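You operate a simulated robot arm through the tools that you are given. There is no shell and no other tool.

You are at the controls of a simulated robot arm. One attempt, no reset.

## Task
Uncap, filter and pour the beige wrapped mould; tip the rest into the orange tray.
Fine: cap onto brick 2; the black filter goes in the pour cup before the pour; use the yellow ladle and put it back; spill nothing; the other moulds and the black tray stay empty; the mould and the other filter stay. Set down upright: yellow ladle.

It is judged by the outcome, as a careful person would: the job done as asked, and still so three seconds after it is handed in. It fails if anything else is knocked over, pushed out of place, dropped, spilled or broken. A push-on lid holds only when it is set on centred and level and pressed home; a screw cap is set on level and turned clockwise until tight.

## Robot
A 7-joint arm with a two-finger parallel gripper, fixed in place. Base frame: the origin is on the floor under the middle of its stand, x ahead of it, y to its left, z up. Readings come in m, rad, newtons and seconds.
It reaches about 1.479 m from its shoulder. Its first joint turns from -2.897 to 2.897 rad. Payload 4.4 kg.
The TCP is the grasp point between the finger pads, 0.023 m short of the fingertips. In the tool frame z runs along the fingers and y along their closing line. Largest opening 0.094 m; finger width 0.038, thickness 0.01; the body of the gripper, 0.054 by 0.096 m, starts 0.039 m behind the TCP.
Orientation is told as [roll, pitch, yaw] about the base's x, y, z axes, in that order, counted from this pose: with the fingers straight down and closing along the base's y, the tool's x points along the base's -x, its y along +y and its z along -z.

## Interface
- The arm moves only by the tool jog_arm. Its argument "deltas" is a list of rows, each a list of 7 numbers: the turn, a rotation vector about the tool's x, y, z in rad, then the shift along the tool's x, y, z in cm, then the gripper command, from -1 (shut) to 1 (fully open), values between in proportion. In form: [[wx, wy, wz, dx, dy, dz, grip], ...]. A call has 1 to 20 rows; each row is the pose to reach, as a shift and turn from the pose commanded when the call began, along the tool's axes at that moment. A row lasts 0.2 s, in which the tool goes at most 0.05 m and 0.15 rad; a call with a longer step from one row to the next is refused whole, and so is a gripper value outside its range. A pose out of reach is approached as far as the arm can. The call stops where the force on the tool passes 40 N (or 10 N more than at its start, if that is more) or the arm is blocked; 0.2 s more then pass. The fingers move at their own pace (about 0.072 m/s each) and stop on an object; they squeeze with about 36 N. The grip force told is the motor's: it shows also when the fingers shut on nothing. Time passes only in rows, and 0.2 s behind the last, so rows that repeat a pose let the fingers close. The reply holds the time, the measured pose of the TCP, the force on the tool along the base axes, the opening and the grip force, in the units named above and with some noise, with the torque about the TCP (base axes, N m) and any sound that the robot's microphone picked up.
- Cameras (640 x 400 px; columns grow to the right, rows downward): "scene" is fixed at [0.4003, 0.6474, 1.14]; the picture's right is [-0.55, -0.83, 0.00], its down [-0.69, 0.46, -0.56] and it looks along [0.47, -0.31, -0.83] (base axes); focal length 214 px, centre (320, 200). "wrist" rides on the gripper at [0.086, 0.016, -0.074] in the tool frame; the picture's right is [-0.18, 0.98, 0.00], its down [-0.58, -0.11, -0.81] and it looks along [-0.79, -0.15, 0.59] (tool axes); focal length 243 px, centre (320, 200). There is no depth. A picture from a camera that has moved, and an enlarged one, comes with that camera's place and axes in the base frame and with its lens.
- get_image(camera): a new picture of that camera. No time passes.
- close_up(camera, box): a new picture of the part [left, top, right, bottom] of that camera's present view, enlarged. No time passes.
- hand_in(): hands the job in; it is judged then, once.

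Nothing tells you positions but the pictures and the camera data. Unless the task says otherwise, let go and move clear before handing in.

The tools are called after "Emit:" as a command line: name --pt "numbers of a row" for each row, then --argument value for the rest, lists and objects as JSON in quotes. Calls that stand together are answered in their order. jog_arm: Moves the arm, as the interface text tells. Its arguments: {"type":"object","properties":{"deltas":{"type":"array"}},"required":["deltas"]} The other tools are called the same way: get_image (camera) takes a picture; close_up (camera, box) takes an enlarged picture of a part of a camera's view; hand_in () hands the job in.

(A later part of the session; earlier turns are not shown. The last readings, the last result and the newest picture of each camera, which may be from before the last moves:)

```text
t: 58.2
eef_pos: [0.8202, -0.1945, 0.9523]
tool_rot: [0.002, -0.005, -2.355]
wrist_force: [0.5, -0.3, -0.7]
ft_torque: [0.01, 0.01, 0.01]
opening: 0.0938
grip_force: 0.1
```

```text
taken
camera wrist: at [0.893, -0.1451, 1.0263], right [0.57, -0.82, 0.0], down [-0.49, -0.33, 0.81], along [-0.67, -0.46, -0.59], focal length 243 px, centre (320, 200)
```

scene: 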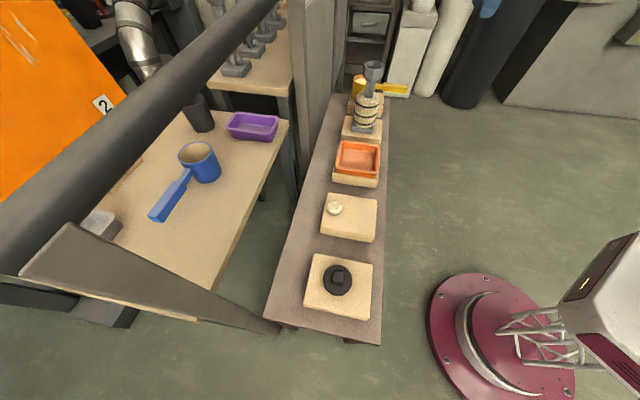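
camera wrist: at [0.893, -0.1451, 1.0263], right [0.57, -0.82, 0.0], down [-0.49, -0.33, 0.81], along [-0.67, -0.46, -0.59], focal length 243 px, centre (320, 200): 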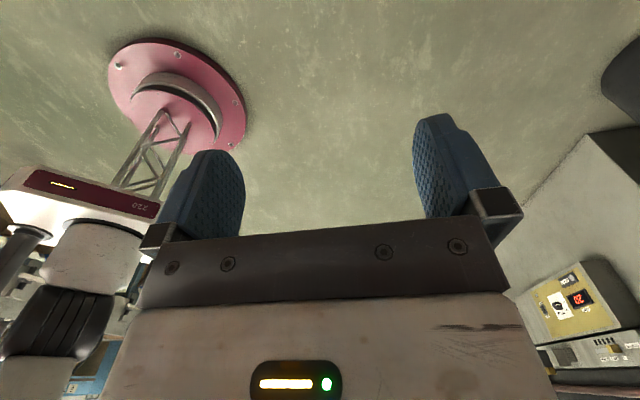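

Emit:
jog_arm --pt "0 0.14 0 0 0 0 1" --pt "0 0.28 0 0 0 0 1" --pt "0 0.42 0 0 0 0 1" --pt "0 0.56 0 0 0 0 1" --pt "0 0.7 0 0 0 0 1" --pt "0 0.84 0 0 0 0 1" --pt "0 0.98 0 0 0 0 1" --pt "0 1.12 0 0 0 0 1" --pt "0 1.26 0 0 0 0 1" --pt "0 1.4 0 0 0 0 1" --pt "0 1.52 0 0 0 0 1" --pt "0 1.5708 0 0 0 0 1" --pt "0 1.5708 0 0 0 0 1"

Emit:
get_image --camera "wrist"

Emit:
get_image --camera "scene"

```text
t: 61.0
eef_pos: [0.8208, -0.1926, 0.9521]
tool_rot: [0.457, 1.567, -1.898]
wrist_force: [-0.1, 0.0, -0.2]
ft_torque: [-0.02, -0.01, -0.01]
opening: 0.094
grip_force: 0.1
```

```text
taken
camera wrist: at [0.7785, -0.2586, 1.0393], right [0.7, -0.69, -0.18], down [-0.65, -0.5, -0.58], along [0.31, 0.52, -0.79], focal length 243 px, centre (320, 200)
```

wrist: 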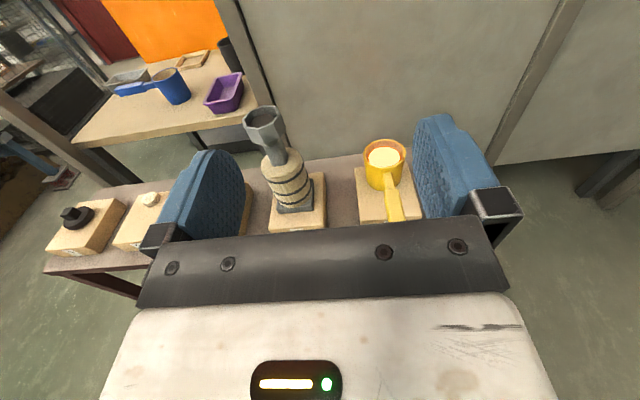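

```text
taken
```

scene: 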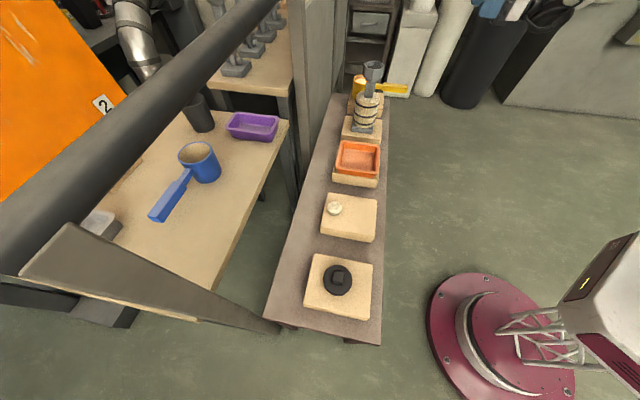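

The camera-up horizontal pose works and gives a fine view. I test the pouring roll empty at the pouring location (still clear of the mould) before handling the ladle.

Emit:
jog_arm --pt "0 0 0 -1 -2.6 3 1" --pt "0 0 0 -2 -5.2 6 1" --pt "0 0 0 -3.2 -7.7 8.6 1" --pt "0 0 -0.14 -3.2 -7.7 8.6 1" --pt "0 0 -0.28 -3.2 -7.7 8.6 1" --pt "0 0 -0.42 -3.2 -7.7 8.6 1" --pt "0 0 -0.56 -3.2 -7.7 8.6 1" --pt "0 0 -0.7 -3.2 -7.7 8.6 1" --pt "0 0 -0.84 -3.2 -7.7 8.6 1" --pt "0 0 -0.98 -3.2 -7.7 8.6 1"

Emit:
get_image --camera "wrist"

Emit:
get_image --camera "scene"

```text
t: 63.2
eef_pos: [0.8269, -0.0783, 0.9189]
tool_rot: [1.565, 0.587, -0.784]
wrist_force: [0.0, -0.4, 0.2]
ft_torque: [-0.02, -0.01, 0.02]
opening: 0.0937
grip_force: 0.1
```

```text
taken
camera wrist: at [0.7288, -0.0879, 0.9823], right [0.5, -0.49, 0.72], down [-0.27, -0.87, -0.41], along [0.83, 0.01, -0.56], focal length 243 px, centre (320, 200)
```

wrist: 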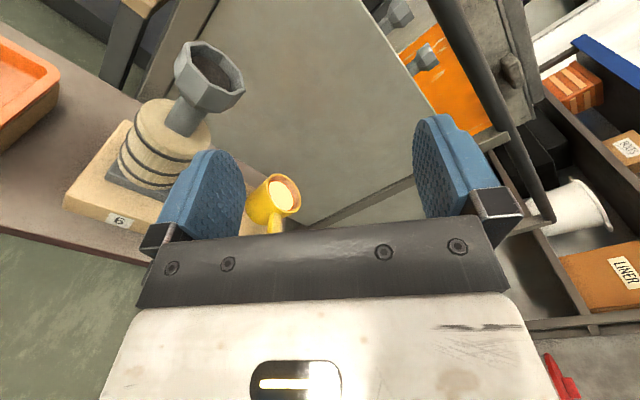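

```text
taken
```

scene: 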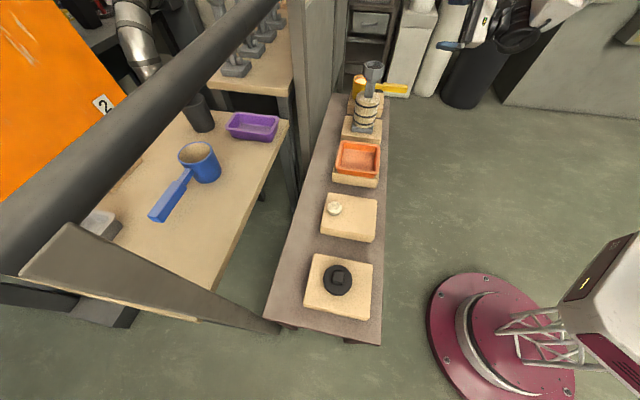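

Emit:
jog_arm --pt "0 0 -0.14 0 0 0 1" --pt "0 0 -0.28 0 0 0 1" --pt "0 0 -0.42 0 0 0 1" --pt "0 0 -0.56 0 0 0 1" --pt "0 0 -0.7 0 0 0 1" --pt "0 0 -0.84 0 0 0 1" --pt "0 0 -0.98 0 0 0 1" --pt "0 0 -1.12 0 0 0 1" --pt "0 0 -1.26 0 0 0 1" --pt "0 0 -1.26 0 0 0 1"

Emit:
get_image --camera "wrist"

```text
t: 65.4
eef_pos: [0.8245, -0.078, 0.9207]
tool_rot: [1.565, -0.672, -0.781]
wrist_force: [-1.1, -0.4, -0.2]
ft_torque: [-0.01, -0.01, -0.01]
opening: 0.094
grip_force: 0.1
```

```text
taken
camera wrist: at [0.7175, -0.0773, 0.8791], right [-0.33, 0.33, 0.88], down [-0.2, -0.94, 0.28], along [0.92, -0.08, 0.37], focal length 243 px, centre (320, 200)
```

wrist: 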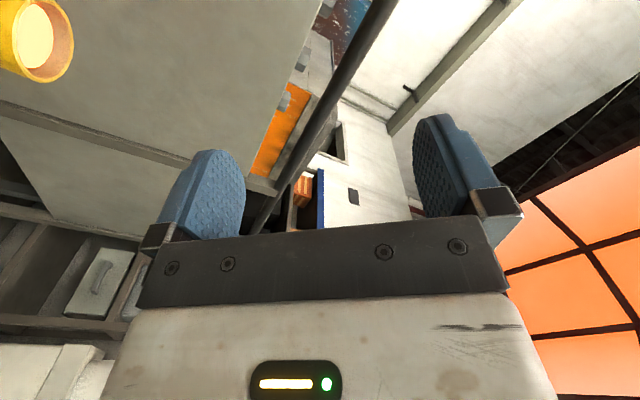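

The roll reaches 128° there without trouble. I unroll and go to the approach position in front of the ladle handle.

Emit:
jog_arm --pt "0 0 0.14 0 0 -0.5 1" --pt "0 0 0.28 0 0 -1 1" --pt "0 0 0.42 0 0 -2 1" --pt "0 0 0.56 0 0 -3 1" --pt "0 0 0.7 0.05 -2 -4 1" --pt "0 0 0.84 0.1 -4 -4 1" --pt "0 0 0.98 0.2 -6 -4 1" --pt "0 0 1.12 0.25 -8 -4 1" --pt "0 0 1.26 0.3 -10 -4 1" --pt "0 0 1.4 0.4 -12 -4 1" --pt "0 0 1.54 0.5 -14 -4 1" --pt "0 0 1.68 0.55 -16 -4 1" --pt "0 0 1.82 0.65 -18 -4 1" --pt "0 0 1.96 0.7 -20 -4 1" --pt "0 0 2.1 0.75 -22 -4 1" --pt "0 0 2.24 0.85 -24.5 -4 1" --pt "0 0 2.24 0.94 -27.3 -4 1" --pt "0 0 2.24 0.94 -27.3 -4 1" --pt "0 0 2.24 0.94 -27.3 -4 1"

Emit:
get_image --camera "wrist"

Emit:
get_image --camera "scene"

```text
t: 69.4
eef_pos: [0.9138, -0.2225, 0.702]
tool_rot: [0.293, 1.566, -2.06]
wrist_force: [-0.6, -1.5, 0.3]
ft_torque: [-0.02, 0.0, -0.02]
opening: 0.0939
grip_force: 0.1
```

```text
taken
camera wrist: at [0.8724, -0.2885, 0.7881], right [0.7, -0.69, -0.18], down [-0.65, -0.5, -0.58], along [0.31, 0.52, -0.8], focal length 243 px, centre (320, 200)
```

wrist: 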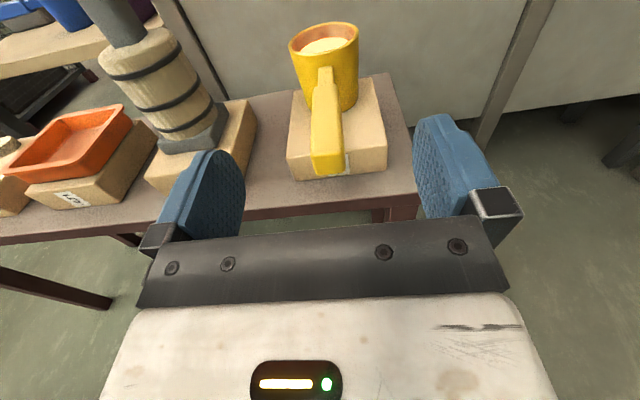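

```text
taken
```

scene: 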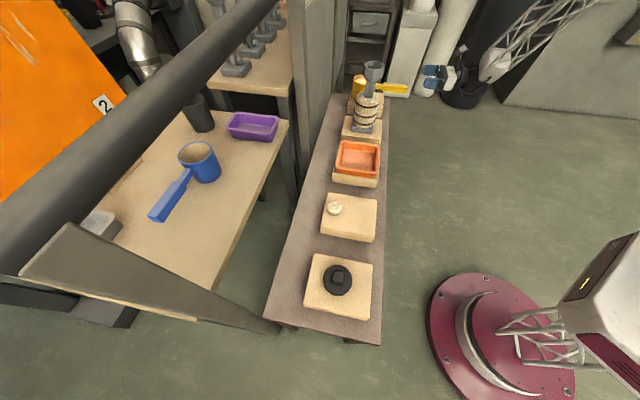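

Emit:
close_up --camera "wrist" --box '[260, 10, 420, 210]'

Emit:
close_up --camera "wrist" --box '[280, 100, 380, 190]'

Emit:
close_up --camera "scene" --box '[350, 40, 510, 140]'

```text
2.00 times, centred on (340, 110) of wrist
camera zoom: at [0.8724, -0.2885, 0.7881], right [0.7, -0.69, -0.18], down [-0.65, -0.5, -0.58], along [0.31, 0.52, -0.8], focal length 485 px, centre (280, 380)
```

zoom: 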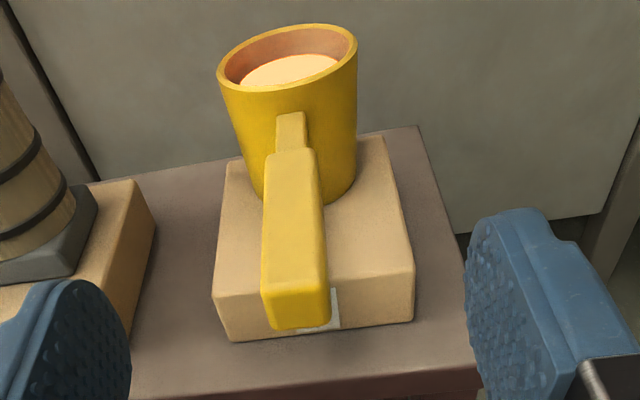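

```text
4.44 times, centred on (330, 145) of wrist
camera zoom: at [0.8724, -0.2885, 0.7881], right [0.7, -0.69, -0.18], down [-0.65, -0.5, -0.58], along [0.31, 0.52, -0.8], focal length 1078 px, centre (276, 444)
```

zoom: 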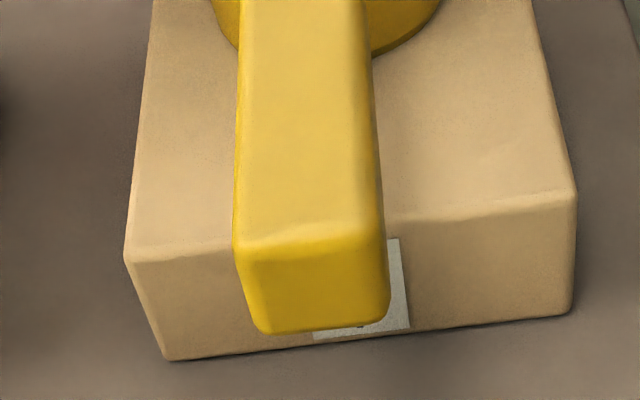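

```text
4.00 times, centred on (430, 90) of scene
camera zoom: at [0.4003, 0.6474, 1.14], right [-0.55, -0.83, 0.0], down [-0.69, 0.46, -0.56], along [0.47, -0.31, -0.83], focal length 858 px, centre (-120, 640)
```

zoom: 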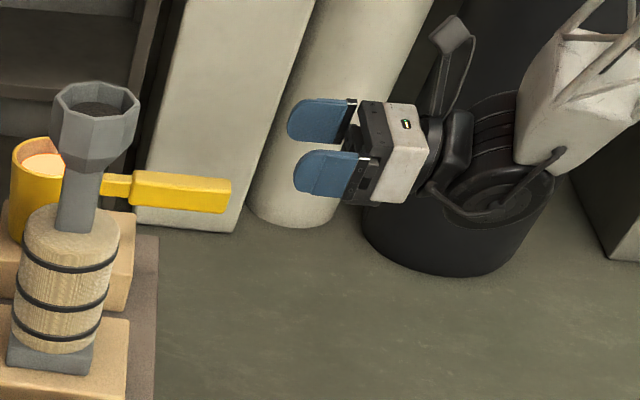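

The handle lines up with the tool axis, 3.5 mm to the −b side, centred at z≈0.642. I lower in front of it and slide the open fingers along both sides.

Emit:
jog_arm --pt "0 0 0 -2 -0.35 0 1" --pt "0 0 0 -4 -0.35 0 1" --pt "0 0 0 -6 -0.35 0 1" --pt "0 0 0 -6 -0.35 0 1" --pt "0 0 0 -6 -0.35 2 1" --pt "0 0 0 -6 -0.35 4 1" --pt "0 0 0 -6 -0.35 6 1" --pt "0 0 0 -6 -0.35 8 1" --pt "0 0 0 -6 -0.35 9.5 1" --pt "0 0 0 -6 -0.35 9.8 1" --pt "0 0 0 -6 -0.35 9.8 1"

Emit:
get_image --camera "wrist"

Emit:
close_up --camera "scene" --box '[350, 50, 450, 120]'

```text
t: 71.8
eef_pos: [0.9786, -0.1482, 0.6416]
tool_rot: [0.329, 1.565, -2.024]
wrist_force: [0.1, -0.4, 0.8]
ft_torque: [0.03, -0.01, 0.02]
opening: 0.0941
grip_force: 0.1
```

```text
taken
camera wrist: at [0.9377, -0.2148, 0.7278], right [0.7, -0.69, -0.18], down [-0.65, -0.5, -0.58], along [0.31, 0.52, -0.8], focal length 243 px, centre (320, 200)
```

wrist: 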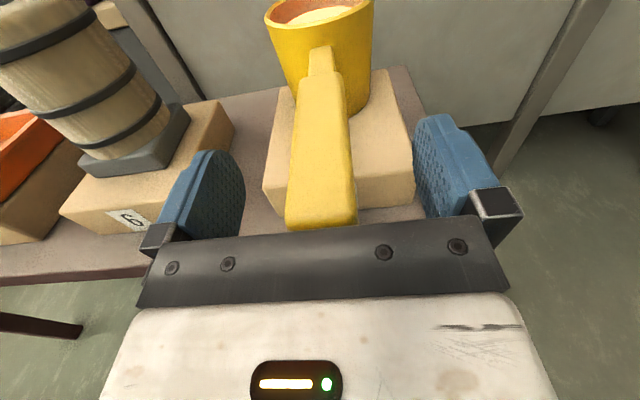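

```text
5.71 times, centred on (400, 85) of scene
camera zoom: at [0.4003, 0.6474, 1.14], right [-0.55, -0.83, 0.0], down [-0.69, 0.46, -0.56], along [0.47, -0.31, -0.83], focal length 1226 px, centre (-137, 857)
```

zoom: 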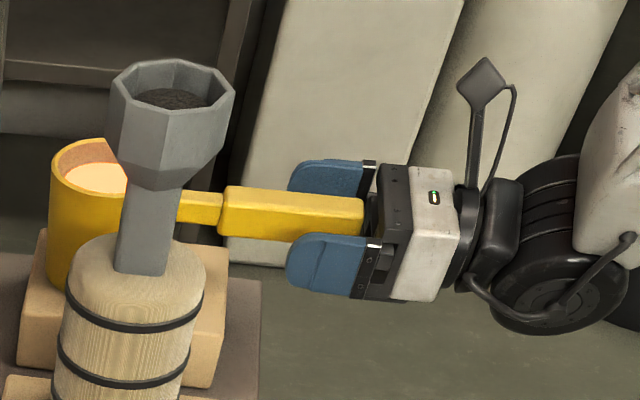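

Emit:
jog_arm --pt "0 0 0 0 0.25 0 1" --pt "0 0 0 0 0.25 0 0.4" --pt "0 0 0 0 0.25 0 0" --pt "0 0 0 0 0.25 0 -0.3" --pt "0 0 0 0 0.25 0 -1" --pt "0 0 0 0 0.25 0 -1" --pt "0 0 0 0 0.25 0 -1" --pt "0 0 0 0 0.25 0 -1"

Emit:
get_image --camera "wrist"

Emit:
close_up --camera "scene" --box '[340, 50, 440, 120]'

```text
t: 73.6
eef_pos: [0.9811, -0.1509, 0.6418]
tool_rot: [0.336, 1.566, -2.019]
wrist_force: [0.9, 0.8, -0.1]
ft_torque: [0.19, -0.02, -0.07]
opening: 0.0278
grip_force: 36.1
```

```text
taken
camera wrist: at [0.9395, -0.2165, 0.728], right [0.7, -0.69, -0.18], down [-0.65, -0.5, -0.58], along [0.31, 0.52, -0.8], focal length 243 px, centre (320, 200)
```

wrist: 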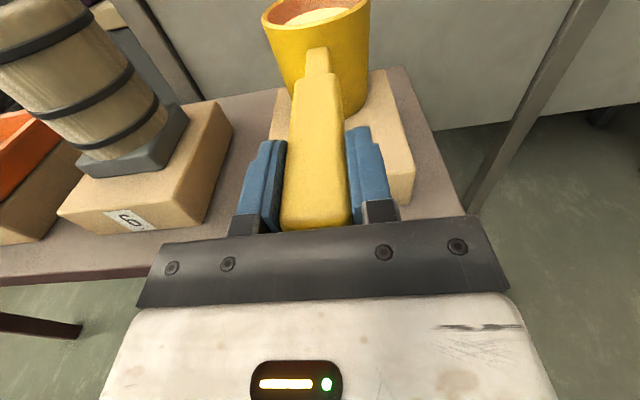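

```text
5.71 times, centred on (390, 85) of scene
camera zoom: at [0.4003, 0.6474, 1.14], right [-0.55, -0.83, 0.0], down [-0.69, 0.46, -0.56], along [0.47, -0.31, -0.83], focal length 1226 px, centre (-80, 857)
```

zoom: 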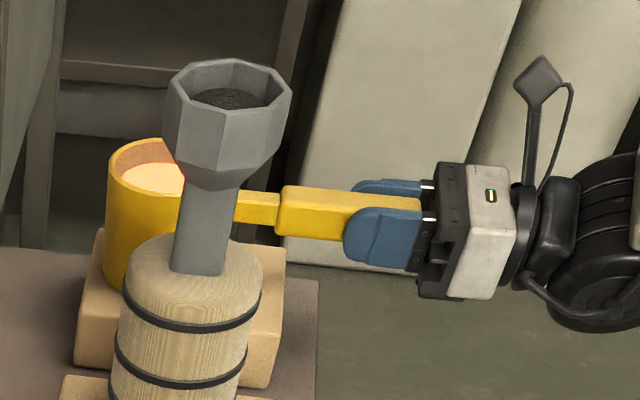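

Handle gripped (27.8 mm). I lift it a centimetre and check for sagging.

Emit:
jog_arm --pt "0 0 0 0.3 0 0 -1" --pt "0 0 0 0.6 0 0 -1" --pt "0 0 0 1.0 0 0 -1" --pt "0 0 0 1.0 0 0 -1" --pt "0 0 0 1.0 0 0 -1"

Emit:
get_image --camera "wrist"

Emit:
close_up --camera "scene" --box '[340, 50, 440, 120]'

```text
t: 74.8
eef_pos: [0.9793, -0.1513, 0.651]
tool_rot: [0.287, 1.566, -2.067]
wrist_force: [-0.2, -0.1, -3.6]
ft_torque: [-0.44, 0.41, 0.01]
opening: 0.0281
grip_force: 35.7
```

```text
taken
camera wrist: at [0.9384, -0.2162, 0.7367], right [0.7, -0.69, -0.18], down [-0.65, -0.5, -0.58], along [0.31, 0.52, -0.8], focal length 243 px, centre (320, 200)
```

wrist: 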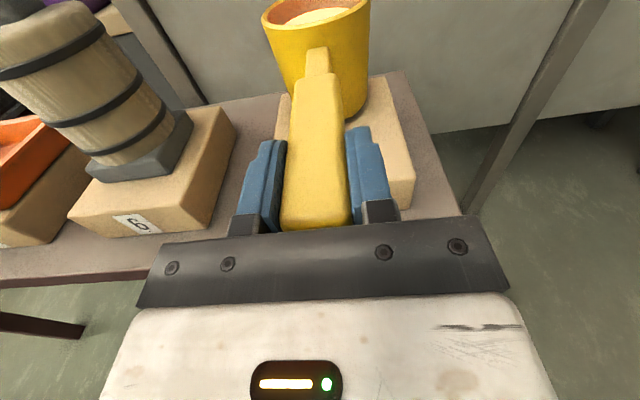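

```text
5.71 times, centred on (390, 85) of scene
camera zoom: at [0.4003, 0.6474, 1.14], right [-0.55, -0.83, 0.0], down [-0.69, 0.46, -0.56], along [0.47, -0.31, -0.83], focal length 1226 px, centre (-80, 857)
```

zoom: 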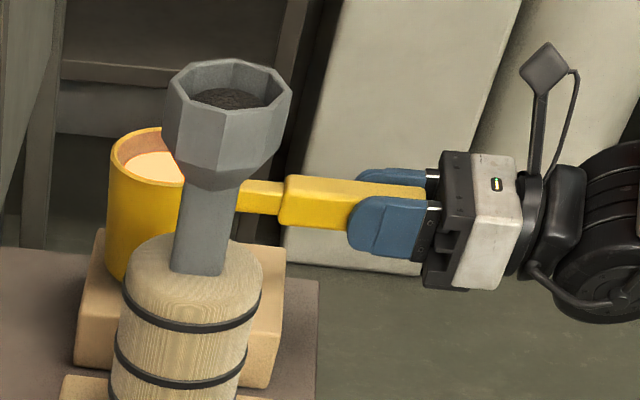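

The ladle hangs firmly (3.6 N, no sag). I raise it smoothly and level to clear the mould.

Emit:
jog_arm --pt "0 0 0 0.5 0 0 -1" --pt "0 0 0 1.5 0 0 -1" --pt "0 0 0 3 0 0 -1" --pt "0 0 0 5 0 0 -1" --pt "0 0 0 7 0 0 -1" --pt "0 0 0 9 0 0 -1" --pt "0 0 0 11 0 0 -1" --pt "0 0 0 13 0 0 -1" --pt "0 0 0 15 0 0 -1" --pt "0 0 0 17 0 0 -1" --pt "0 0 0 19 0 0 -1" --pt "0 0 0 21 0 0 -1" --pt "0 0 0 23 0 0 -1" --pt "0 0 0 25 0 0 -1" --pt "0 0 0 26.5 0 0 -1" --pt "0 0 0 27.5 0 0 -1" --pt "0 0 0 28 0 0 -1" --pt "0 0 0 28 0 0 -1"

Emit:
get_image --camera "wrist"

Emit:
close_up --camera "scene" --box '[330, 0, 470, 100]'

```text
t: 78.6
eef_pos: [0.9797, -0.1502, 0.9293]
tool_rot: [0.337, 1.566, -2.018]
wrist_force: [0.3, -0.6, -3.4]
ft_torque: [-0.4, 0.38, -0.01]
opening: 0.0279
grip_force: 35.9
```

```text
taken
camera wrist: at [0.9392, -0.215, 1.0162], right [0.7, -0.69, -0.18], down [-0.65, -0.5, -0.58], along [0.31, 0.52, -0.8], focal length 243 px, centre (320, 200)
```

wrist: 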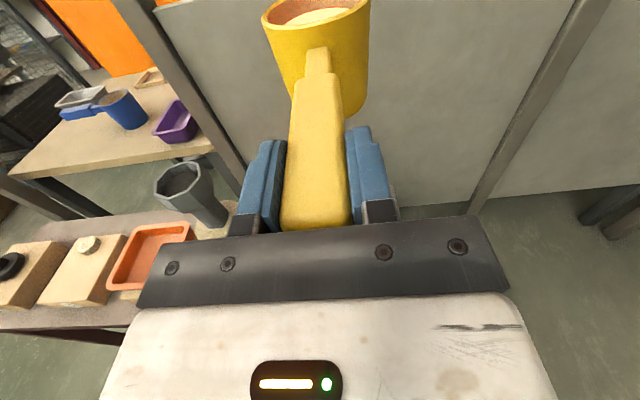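

```text
4.00 times, centred on (400, 50) of scene
camera zoom: at [0.4003, 0.6474, 1.14], right [-0.55, -0.83, 0.0], down [-0.69, 0.46, -0.56], along [0.47, -0.31, -0.83], focal length 858 px, centre (0, 800)
```

zoom: 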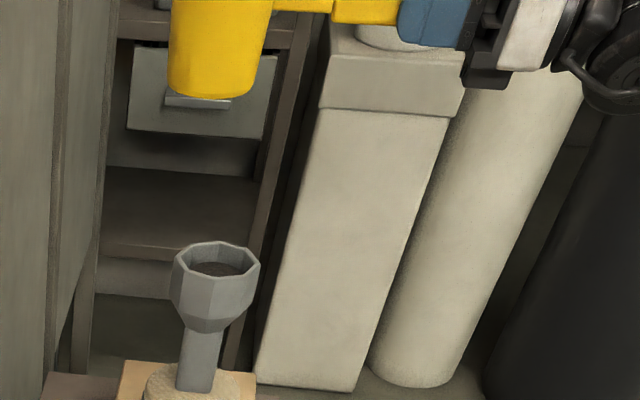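

Level and steady. I now move the ladle along the bench until its lip is above the cup's +b side, still well above the rim.

Emit:
jog_arm --pt "0 0 0 0 -0.5 0 -1" --pt "0 0 0 0 -1.5 -0.3 -1" --pt "0 0 0 0 -3 -0.6 -1" --pt "0 0 0 0 -5 -1 -1" --pt "0 0 0 0 -7 -1.4 -1" --pt "0 0 0 0 -9 -1.8 -1" --pt "0 0 0 0 -11 -2.1 -1" --pt "0 0 0 0 -13 -2.4 -1" --pt "0 0 0 0 -14.5 -2.6 -1" --pt "0 0 0 0 -15.4 -2.7 -1" --pt "0 0 0 0 -15.7 -2.7 -1" --pt "0 0 0 0 -15.7 -2.7 -1"

Emit:
get_image --camera "wrist"

Emit:
get_image --camera "scene"

Emit:
close_up --camera "scene" --box '[330, 0, 450, 75]'

```text
t: 81.2
eef_pos: [0.8513, -0.0587, 0.9293]
tool_rot: [0.288, 1.566, -2.065]
wrist_force: [0.4, 0.0, -4.2]
ft_torque: [-0.43, 0.44, 0.01]
opening: 0.0278
grip_force: 36.2
```

```text
taken
camera wrist: at [0.8102, -0.1247, 1.0169], right [0.7, -0.69, -0.18], down [-0.65, -0.5, -0.58], along [0.31, 0.52, -0.8], focal length 243 px, centre (320, 200)
```

wrist: 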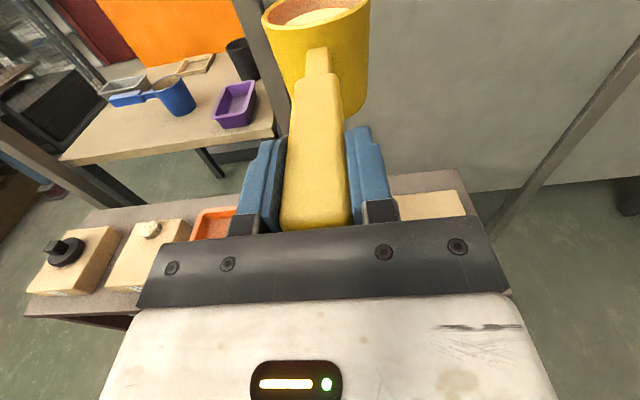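

```text
taken
```

scene: 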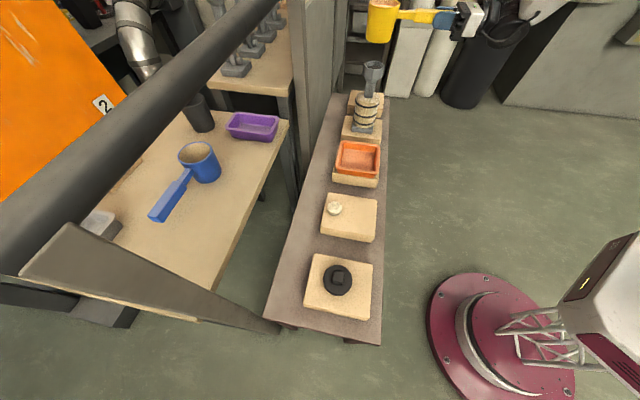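

```text
5.33 times, centred on (390, 38) of scene
camera zoom: at [0.4003, 0.6474, 1.14], right [-0.55, -0.83, 0.0], down [-0.69, 0.46, -0.56], along [0.47, -0.31, -0.83], focal length 1144 px, centre (-53, 1067)
```

zoom: 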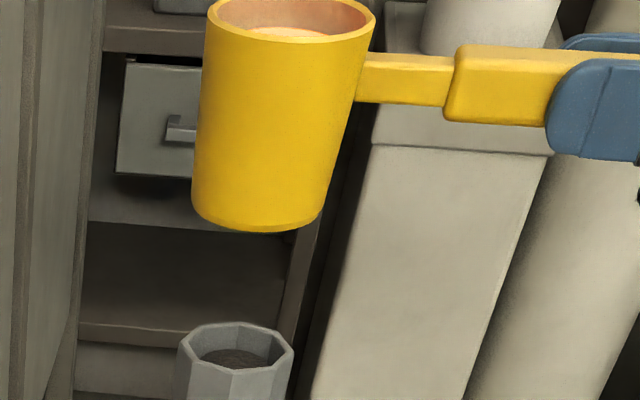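

Bowl and cup are aligned in the n direction. I begin tilting to 18° (below the pour threshold) while lowering, keeping the lip over the cup.

Emit:
jog_arm --pt "0 0 -0.03 -0.3 0.05 0 -1" --pt "0 0 -0.06 -0.6 0.1 0 -1" --pt "0 0 -0.09 -0.9 0.15 0 -1" --pt "0 0 -0.12 -1.2 0.2 0 -1" --pt "0 0 -0.15 -1.5 0.25 0 -1" --pt "0 0 -0.18 -1.8 0.3 0 -1" --pt "0 0 -0.21 -2.1 0.35 0 -1" --pt "0 0 -0.24 -2.4 0.4 0 -1" --pt "0 0 -0.27 -2.6 0.42 0 -1" --pt "0 0 -0.3 -2.8 0.45 0 -1" --pt "0 0 -0.314 -2.9 0.47 0 -1" --pt "0 0 -0.314 -2.9 0.47 0 -1"

Emit:
get_image --camera "wrist"

Emit:
close_up --camera "scene" --box '[330, 10, 450, 85]'

```text
t: 83.8
eef_pos: [0.8536, -0.0619, 0.8998]
tool_rot: [1.556, 1.255, -0.798]
wrist_force: [0.4, 0.5, -4.1]
ft_torque: [-0.38, 0.46, -0.02]
opening: 0.0278
grip_force: 36.2
```

```text
taken
camera wrist: at [0.7934, -0.1083, 0.9883], right [0.7, -0.7, 0.13], down [-0.52, -0.63, -0.58], along [0.49, 0.34, -0.8], focal length 243 px, centre (320, 200)
```

wrist: 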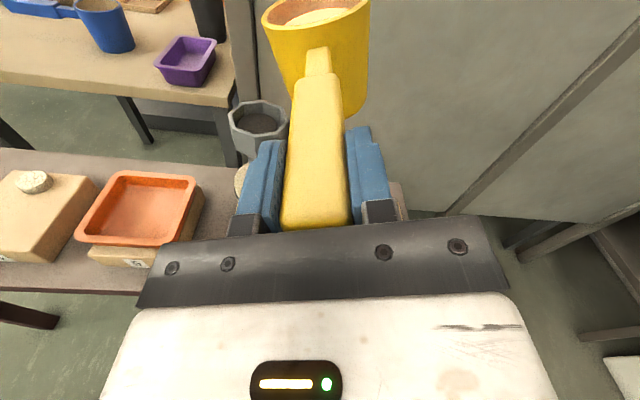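

```text
5.33 times, centred on (390, 48) of scene
camera zoom: at [0.4003, 0.6474, 1.14], right [-0.55, -0.83, 0.0], down [-0.69, 0.46, -0.56], along [0.47, -0.31, -0.83], focal length 1144 px, centre (-53, 1013)
```

zoom: 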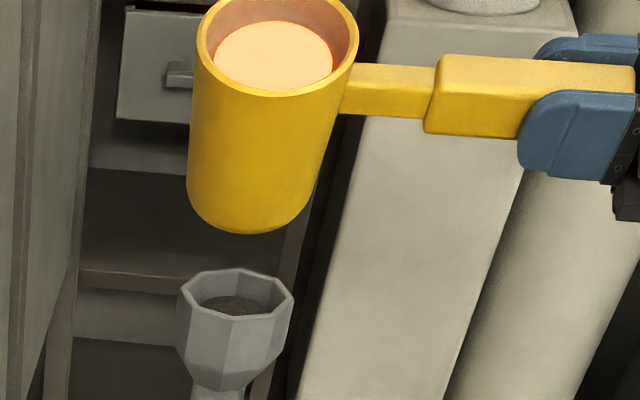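

Melt is right at the lip. I go to 21°, lower a bit and shift 3 mm outward to centre over the cup, in small steps with pictures.

Emit:
jog_arm --pt "0 0 0 -0.5 -0.1 0.1 -1" --pt "0 0 0 -1.0 -0.2 0.2 -1" --pt "0 0 -0.02 -1.47 -0.32 0.3 -1" --pt "0 0 -0.035 -1.47 -0.32 0.3 -1" --pt "0 0 -0.052 -1.47 -0.32 0.3 -1" --pt "0 0 -0.052 -1.47 -0.32 0.3 -1"

Emit:
close_up --camera "scene" --box '[330, 10, 450, 85]'

```text
t: 85.2
eef_pos: [0.8577, -0.0634, 0.8866]
tool_rot: [1.559, 1.202, -0.795]
wrist_force: [-0.7, -0.1, -3.5]
ft_torque: [-0.38, 0.48, 0.01]
opening: 0.0278
grip_force: 35.6
```

```text
5.33 times, centred on (390, 48) of scene
camera zoom: at [0.4003, 0.6474, 1.14], right [-0.55, -0.83, 0.0], down [-0.69, 0.46, -0.56], along [0.47, -0.31, -0.83], focal length 1144 px, centre (-53, 1013)
```

zoom: 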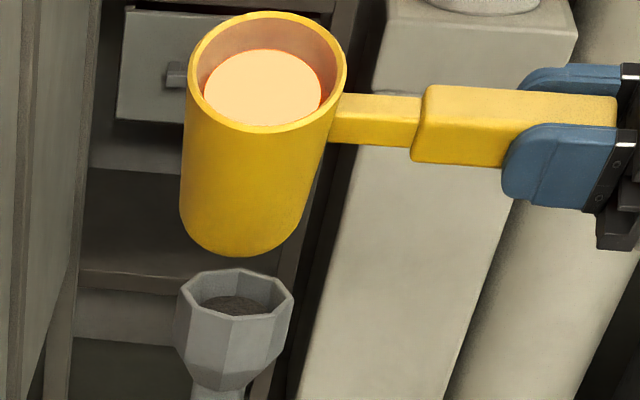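

Emit:
jog_arm --pt "0 0 0 -0.5 -0.3 0 -1" --pt "0 0 0 -1.1 -0.64 0 -1" --pt "0 0 -0.0175 -1.1 -0.64 0 -1" --pt "0 0 -0.035 -1.1 -0.64 0 -1" --pt "0 0 -0.0524 -1.1 -0.64 0 -1" --pt "0 0 -0.0524 -1.1 -0.64 0 -1" --pt "0 0 -0.0524 -1.1 -0.64 0 -1"

Emit:
close_up --camera "scene" --box '[330, 10, 450, 85]'

```text
t: 86.8
eef_pos: [0.8554, -0.0599, 0.8738]
tool_rot: [1.56, 1.15, -0.794]
wrist_force: [0.7, 1.1, -3.9]
ft_torque: [-0.37, 0.47, 0.0]
opening: 0.0278
grip_force: 35.6
```

```text
5.33 times, centred on (390, 48) of scene
camera zoom: at [0.4003, 0.6474, 1.14], right [-0.55, -0.83, 0.0], down [-0.69, 0.46, -0.56], along [0.47, -0.31, -0.83], focal length 1144 px, centre (-53, 1013)
```

zoom: 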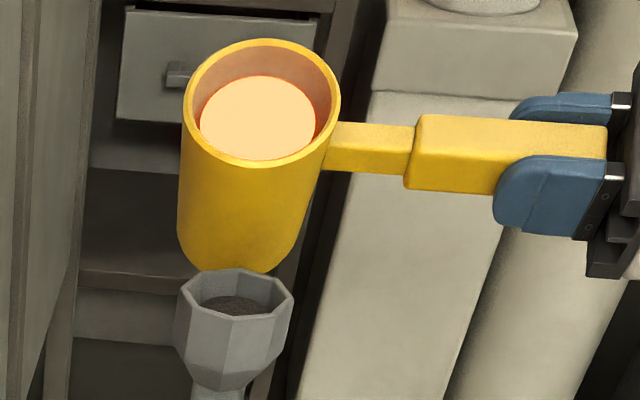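

Emit:
jog_arm --pt "0 0 0 -0.37 -0.16 -0.1 -1" --pt "0 0 -0.0175 -0.37 -0.16 -0.1 -1" --pt "0 0 -0.035 -0.37 -0.16 -0.1 -1" --pt "0 0 -0.035 -0.37 -0.16 -0.1 -1"

Emit:
close_up --camera "scene" --box '[330, 10, 450, 85]'

```text
t: 87.8
eef_pos: [0.8551, -0.0607, 0.8694]
tool_rot: [1.562, 1.115, -0.794]
wrist_force: [0.0, -0.3, -3.6]
ft_torque: [-0.35, 0.46, 0.01]
opening: 0.0282
grip_force: 36.1
```

```text
5.33 times, centred on (390, 48) of scene
camera zoom: at [0.4003, 0.6474, 1.14], right [-0.55, -0.83, 0.0], down [-0.69, 0.46, -0.56], along [0.47, -0.31, -0.83], focal length 1144 px, centre (-53, 1013)
```

zoom: 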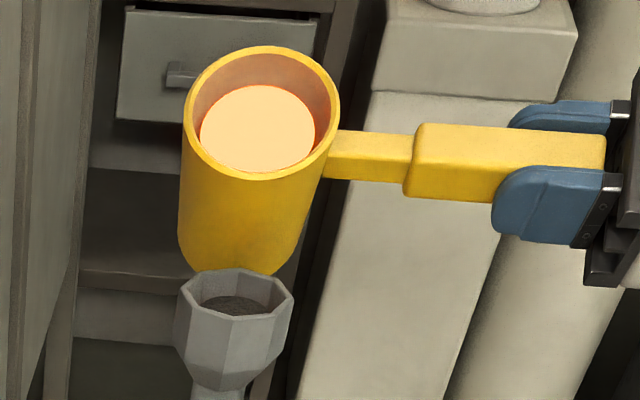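

Emit:
jog_arm --pt "0 0 -0.0175 0 0 0 -1" --pt "0 0 -0.035 0 0 0 -1" --pt "0 0 -0.035 0 0 0 -1" --pt "0 0 -0.035 0 0 0 -1"

Emit:
close_up --camera "scene" --box '[330, 10, 450, 85]'

```text
t: 88.8
eef_pos: [0.8557, -0.06, 0.8694]
tool_rot: [1.56, 1.082, -0.792]
wrist_force: [-0.5, -0.2, -3.9]
ft_torque: [-0.36, 0.44, 0.03]
opening: 0.0277
grip_force: 35.8
```

```text
5.33 times, centred on (390, 48) of scene
camera zoom: at [0.4003, 0.6474, 1.14], right [-0.55, -0.83, 0.0], down [-0.69, 0.46, -0.56], along [0.47, -0.31, -0.83], focal length 1144 px, centre (-53, 1013)
```

zoom: 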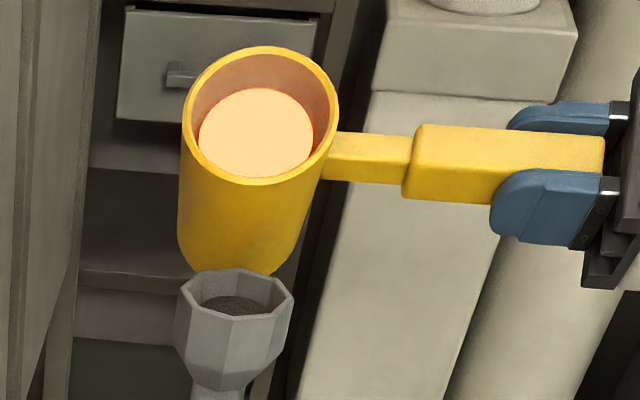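

Emit:
jog_arm --pt "0 0 -0.0175 -0.18 -0.1 0 -1" --pt "0 0 -0.035 -0.18 -0.1 0 -1" --pt "0 0 -0.0525 -0.18 -0.1 0 -1" --pt "0 0 -0.0525 -0.18 -0.1 0 -1" --pt "0 0 -0.0525 -0.18 -0.1 0 -1"

Emit:
close_up --camera "scene" --box '[330, 10, 450, 85]'

```text
t: 90.0
eef_pos: [0.8571, -0.0612, 0.8669]
tool_rot: [1.563, 1.027, -0.791]
wrist_force: [-0.4, -0.3, -4.1]
ft_torque: [-0.35, 0.5, 0.02]
opening: 0.0277
grip_force: 36.5
```

```text
5.33 times, centred on (390, 48) of scene
camera zoom: at [0.4003, 0.6474, 1.14], right [-0.55, -0.83, 0.0], down [-0.69, 0.46, -0.56], along [0.47, -0.31, -0.83], focal length 1144 px, centre (-53, 1013)
```

zoom: 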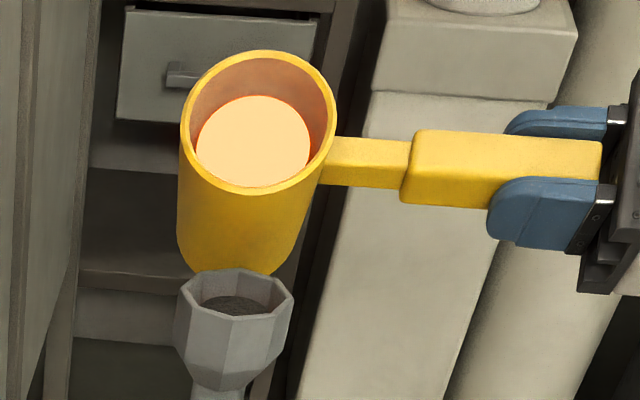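

Emit:
jog_arm --pt "0 0 -0.0175 0 0 -0.1 -1" --pt "0 0 -0.035 0 0 -0.15 -1" --pt "0 0 -0.035 0 0 -0.15 -1" --pt "0 0 -0.035 0 0 -0.15 -1"

Emit:
close_up --camera "scene" --box '[330, 10, 450, 85]'

```text
t: 91.0
eef_pos: [0.8547, -0.0613, 0.8676]
tool_rot: [1.563, 0.994, -0.79]
wrist_force: [0.6, -0.5, -3.7]
ft_torque: [-0.32, 0.47, -0.01]
opening: 0.0279
grip_force: 36.2
```

```text
5.33 times, centred on (390, 48) of scene
camera zoom: at [0.4003, 0.6474, 1.14], right [-0.55, -0.83, 0.0], down [-0.69, 0.46, -0.56], along [0.47, -0.31, -0.83], focal length 1144 px, centre (-53, 1013)
```

zoom: 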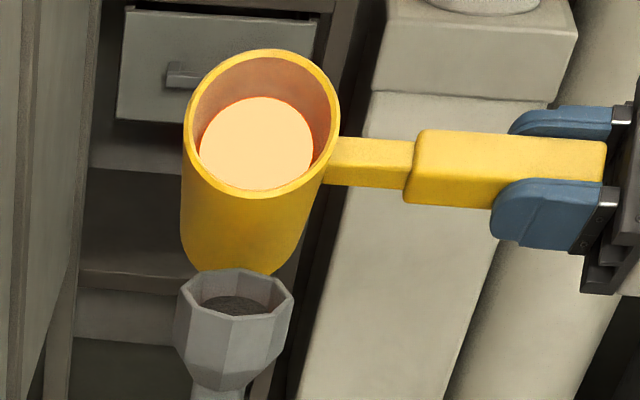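

Emit:
close_up --camera "scene" --box '[358, 18, 398, 43]'

Emit:
get_image --camera "wrist"

```text
16.00 times, centred on (378, 30) of scene
camera zoom: at [0.4003, 0.6474, 1.14], right [-0.55, -0.83, 0.0], down [-0.69, 0.46, -0.56], along [0.47, -0.31, -0.83], focal length 3432 px, centre (-608, 2912)
```

zoom: 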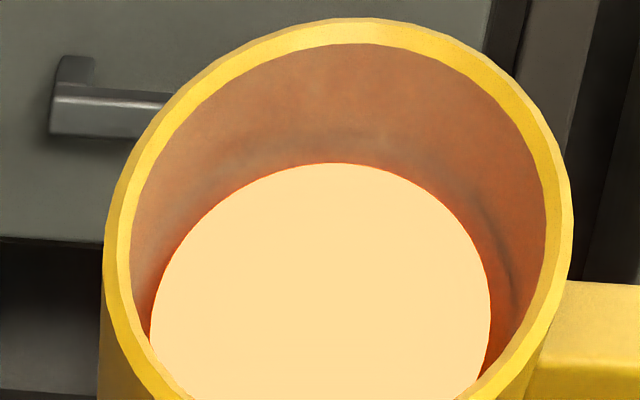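

```text
taken
camera wrist: at [0.7773, -0.0923, 0.9486], right [0.66, -0.65, 0.38], down [-0.41, -0.73, -0.54], along [0.63, 0.2, -0.75], focal length 243 px, centre (320, 200)
```

wrist: 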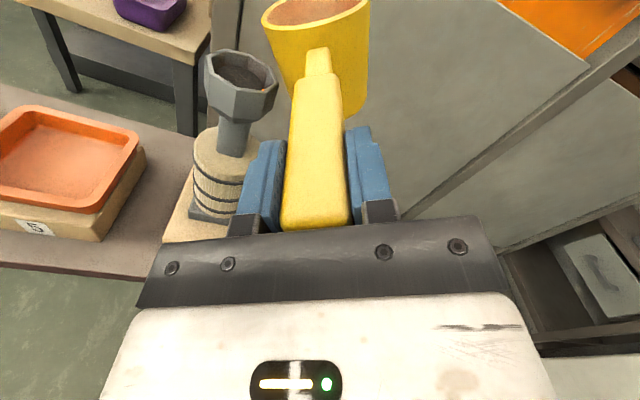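

Emit:
jog_arm --pt "0 0 -0.0175 -0.1 0 0 -1" --pt "0 0 -0.035 -0.1 0 0 -1" --pt "0 0 -0.035 -0.1 0 0 -1" --pt "0 0 -0.035 -0.1 0 0 -1"

Emit:
close_up --camera "scene" --box '[330, 10, 450, 85]'

```text
t: 92.0
eef_pos: [0.8554, -0.0634, 0.8658]
tool_rot: [1.562, 0.957, -0.788]
wrist_force: [1.0, -0.1, -3.7]
ft_torque: [-0.37, 0.5, 0.0]
opening: 0.0276
grip_force: 36.4
```

```text
5.33 times, centred on (390, 48) of scene
camera zoom: at [0.4003, 0.6474, 1.14], right [-0.55, -0.83, 0.0], down [-0.69, 0.46, -0.56], along [0.47, -0.31, -0.83], focal length 1144 px, centre (-53, 1013)
```

zoom: 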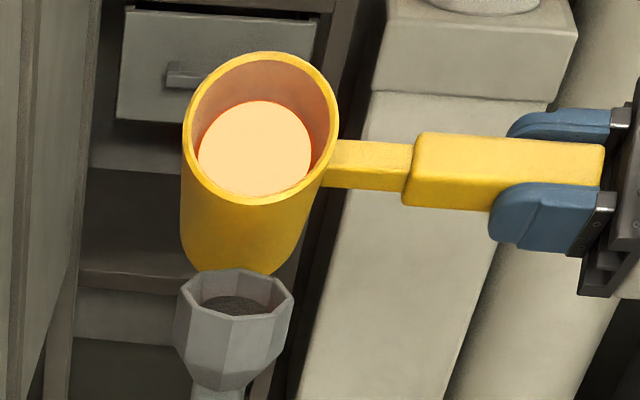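

Emit:
jog_arm --pt "0 0 -0.0175 -0.05 -0.1 0 -1" --pt "0 0 -0.035 -0.05 -0.1 0 -1" --pt "0 0 -0.0525 -0.05 -0.1 0 -1" --pt "0 0 -0.0525 -0.05 -0.1 0 -1" --pt "0 0 -0.0525 -0.05 -0.1 0 -1"

Emit:
close_up --camera "scene" --box '[330, 10, 450, 85]'

```text
t: 93.2
eef_pos: [0.8536, -0.0617, 0.8652]
tool_rot: [1.566, 0.907, -0.789]
wrist_force: [-0.1, -0.4, -3.4]
ft_torque: [-0.37, 0.47, -0.02]
opening: 0.0281
grip_force: 35.4
```

```text
5.33 times, centred on (390, 48) of scene
camera zoom: at [0.4003, 0.6474, 1.14], right [-0.55, -0.83, 0.0], down [-0.69, 0.46, -0.56], along [0.47, -0.31, -0.83], focal length 1144 px, centre (-53, 1013)
```

zoom: 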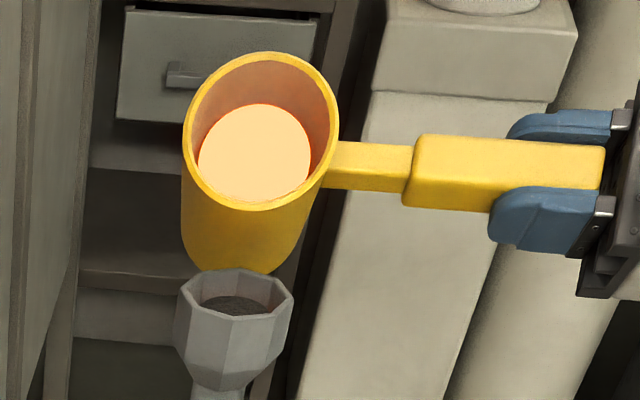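

Emit:
close_up --camera "scene" --box '[356, 30, 396, 55]'

Emit:
close_up --camera "scene" --box '[340, 55, 390, 90]'

```text
16.00 times, centred on (376, 42) of scene
camera zoom: at [0.4003, 0.6474, 1.14], right [-0.55, -0.83, 0.0], down [-0.69, 0.46, -0.56], along [0.47, -0.31, -0.83], focal length 3432 px, centre (-576, 2720)
```

zoom: 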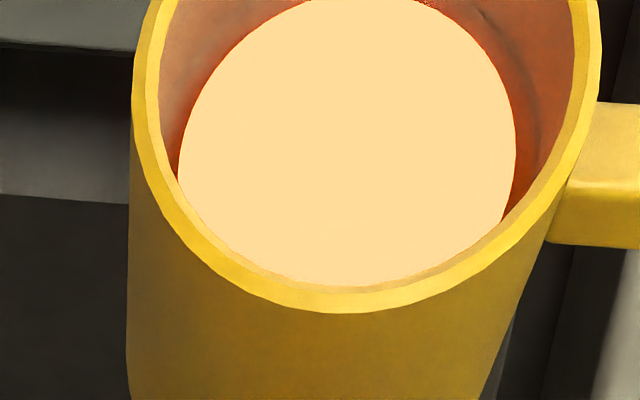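

```text
11.43 times, centred on (365, 72) of scene
camera zoom: at [0.4003, 0.6474, 1.14], right [-0.55, -0.83, 0.0], down [-0.69, 0.46, -0.56], along [0.47, -0.31, -0.83], focal length 2451 px, centre (-194, 1657)
```

zoom: 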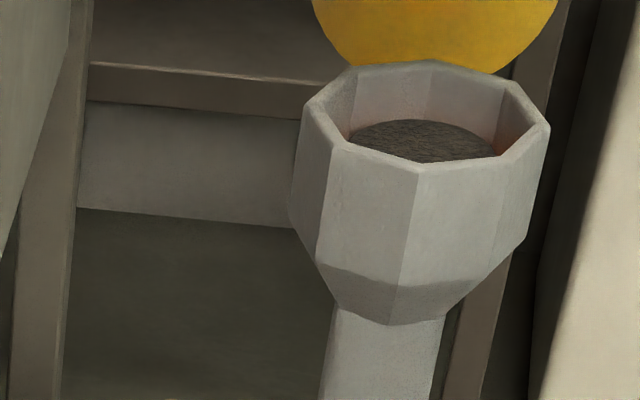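

Emit:
jog_arm --pt "0 0 -0.0175 0 0 0 -1" --pt "0 0 -0.0262 0 0 0 -1" --pt "0 0 -0.0262 0 0 0 -1" --pt "0 0 -0.0262 0 0 0 -1"

Emit:
close_up --camera "scene" --box '[340, 20, 420, 80]'

```text
t: 94.2
eef_pos: [0.8546, -0.0633, 0.8656]
tool_rot: [1.565, 0.879, -0.788]
wrist_force: [0.8, -0.6, -3.7]
ft_torque: [-0.34, 0.5, -0.01]
opening: 0.0278
grip_force: 36.2
```

```text
6.67 times, centred on (380, 50) of scene
camera zoom: at [0.4003, 0.6474, 1.14], right [-0.55, -0.83, 0.0], down [-0.69, 0.46, -0.56], along [0.47, -0.31, -0.83], focal length 1430 px, centre (-80, 1200)
```

zoom: 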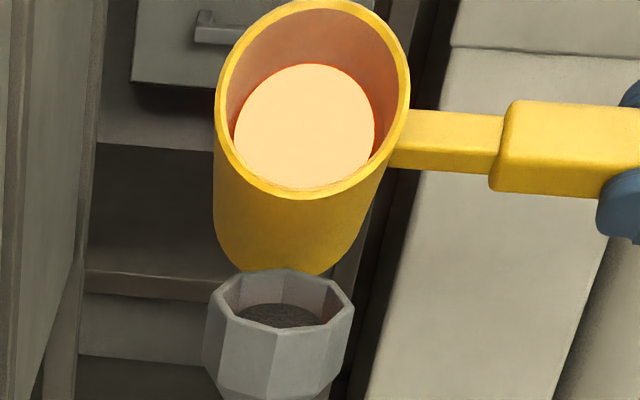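

Emit:
jog_arm --pt "0 0 -0.0175 0 0 0 -1" --pt "0 0 -0.035 0 0 0 -1" --pt "0 0 -0.035 0 0 0 -1" --pt "0 0 -0.035 0 0 0 -1"

Emit:
close_up --camera "scene" --box '[340, 20, 420, 80]'

```text
t: 95.2
eef_pos: [0.854, -0.0616, 0.8642]
tool_rot: [1.564, 0.845, -0.789]
wrist_force: [0.2, 0.9, -4.0]
ft_torque: [-0.37, 0.53, -0.04]
opening: 0.0277
grip_force: 36.2
```

```text
6.67 times, centred on (380, 50) of scene
camera zoom: at [0.4003, 0.6474, 1.14], right [-0.55, -0.83, 0.0], down [-0.69, 0.46, -0.56], along [0.47, -0.31, -0.83], focal length 1430 px, centre (-80, 1200)
```

zoom: 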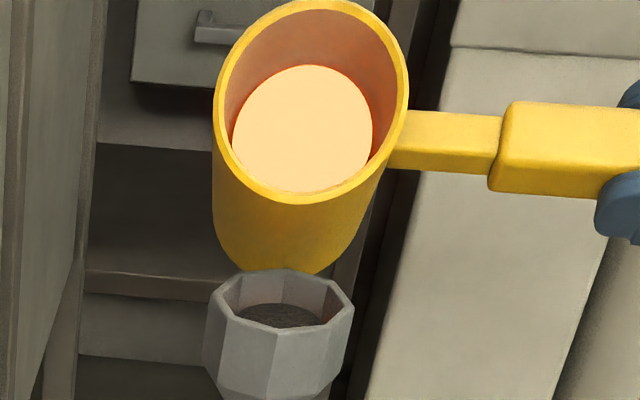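

Emit:
jog_arm --pt "0 0 -0.0175 0 0 0 -1" --pt "0 0 -0.035 0 0 0 -1" --pt "0 0 -0.035 0 0 0 -1" --pt "0 0 -0.035 0 0 0 -1"

Emit:
close_up --camera "scene" --box '[340, 20, 420, 80]'

```text
t: 96.2
eef_pos: [0.8541, -0.0629, 0.8657]
tool_rot: [1.564, 0.81, -0.787]
wrist_force: [-0.7, 0.5, -3.5]
ft_torque: [-0.35, 0.5, 0.03]
opening: 0.0279
grip_force: 35.8
```

```text
6.67 times, centred on (380, 50) of scene
camera zoom: at [0.4003, 0.6474, 1.14], right [-0.55, -0.83, 0.0], down [-0.69, 0.46, -0.56], along [0.47, -0.31, -0.83], focal length 1430 px, centre (-80, 1200)
```

zoom: 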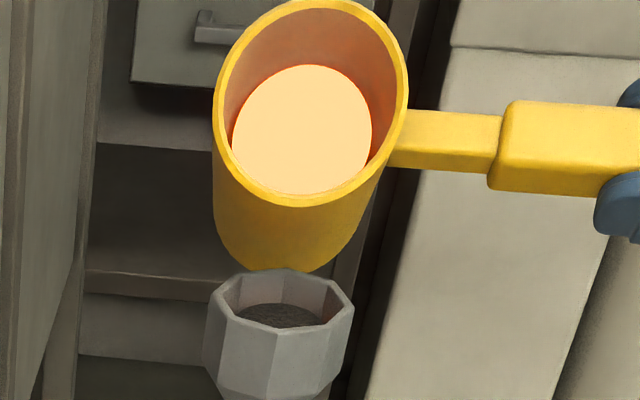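

Emit:
jog_arm --pt "0 0 -0.0175 0 0 0 -1" --pt "0 0 -0.035 0 0 0 -1" --pt "0 0 -0.035 0 0 0 -1" --pt "0 0 -0.035 0 0 0 -1"

Emit:
close_up --camera "scene" --box '[340, 20, 420, 80]'

```text
t: 97.2
eef_pos: [0.8548, -0.0611, 0.8654]
tool_rot: [1.565, 0.774, -0.787]
wrist_force: [0.2, 0.1, -4.5]
ft_torque: [-0.33, 0.51, 0.01]
opening: 0.0281
grip_force: 36.2
```

```text
6.67 times, centred on (380, 50) of scene
camera zoom: at [0.4003, 0.6474, 1.14], right [-0.55, -0.83, 0.0], down [-0.69, 0.46, -0.56], along [0.47, -0.31, -0.83], focal length 1430 px, centre (-80, 1200)
```

zoom: 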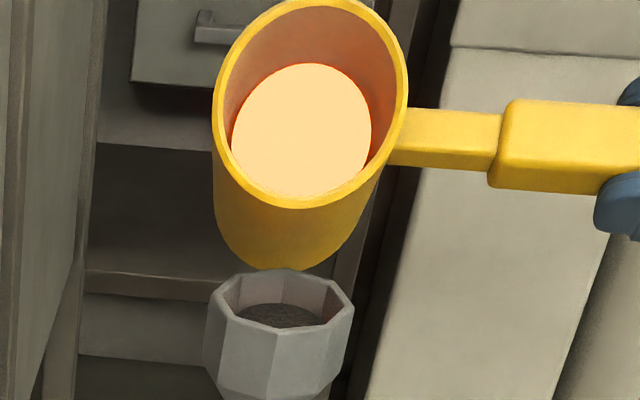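

Emit:
jog_arm --pt "0 0 -0.0175 0 -0.05 0 -1" --pt "0 0 -0.035 0 -0.1 0 -1" --pt "0 0 -0.035 0 -0.1 0 -1" --pt "0 0 -0.035 0 -0.1 0 -1" --pt "0 0 -0.035 0 -0.1 0 -1"

Emit:
close_up --camera "scene" --box '[340, 20, 420, 80]'

```text
t: 98.4
eef_pos: [0.8533, -0.0618, 0.8646]
tool_rot: [1.564, 0.738, -0.788]
wrist_force: [0.3, 0.5, -3.5]
ft_torque: [-0.33, 0.5, -0.03]
opening: 0.0279
grip_force: 36.2
```

```text
6.67 times, centred on (380, 50) of scene
camera zoom: at [0.4003, 0.6474, 1.14], right [-0.55, -0.83, 0.0], down [-0.69, 0.46, -0.56], along [0.47, -0.31, -0.83], focal length 1430 px, centre (-80, 1200)
```

zoom: 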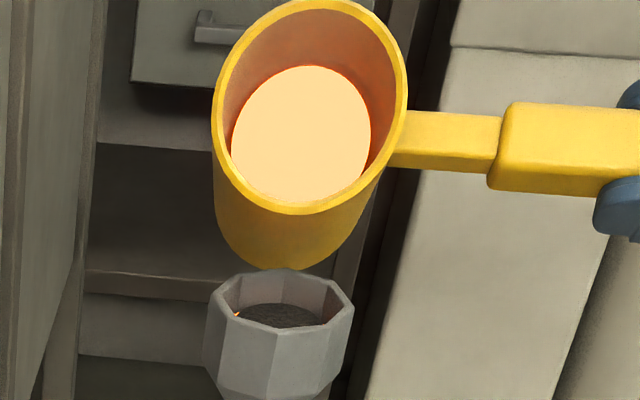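

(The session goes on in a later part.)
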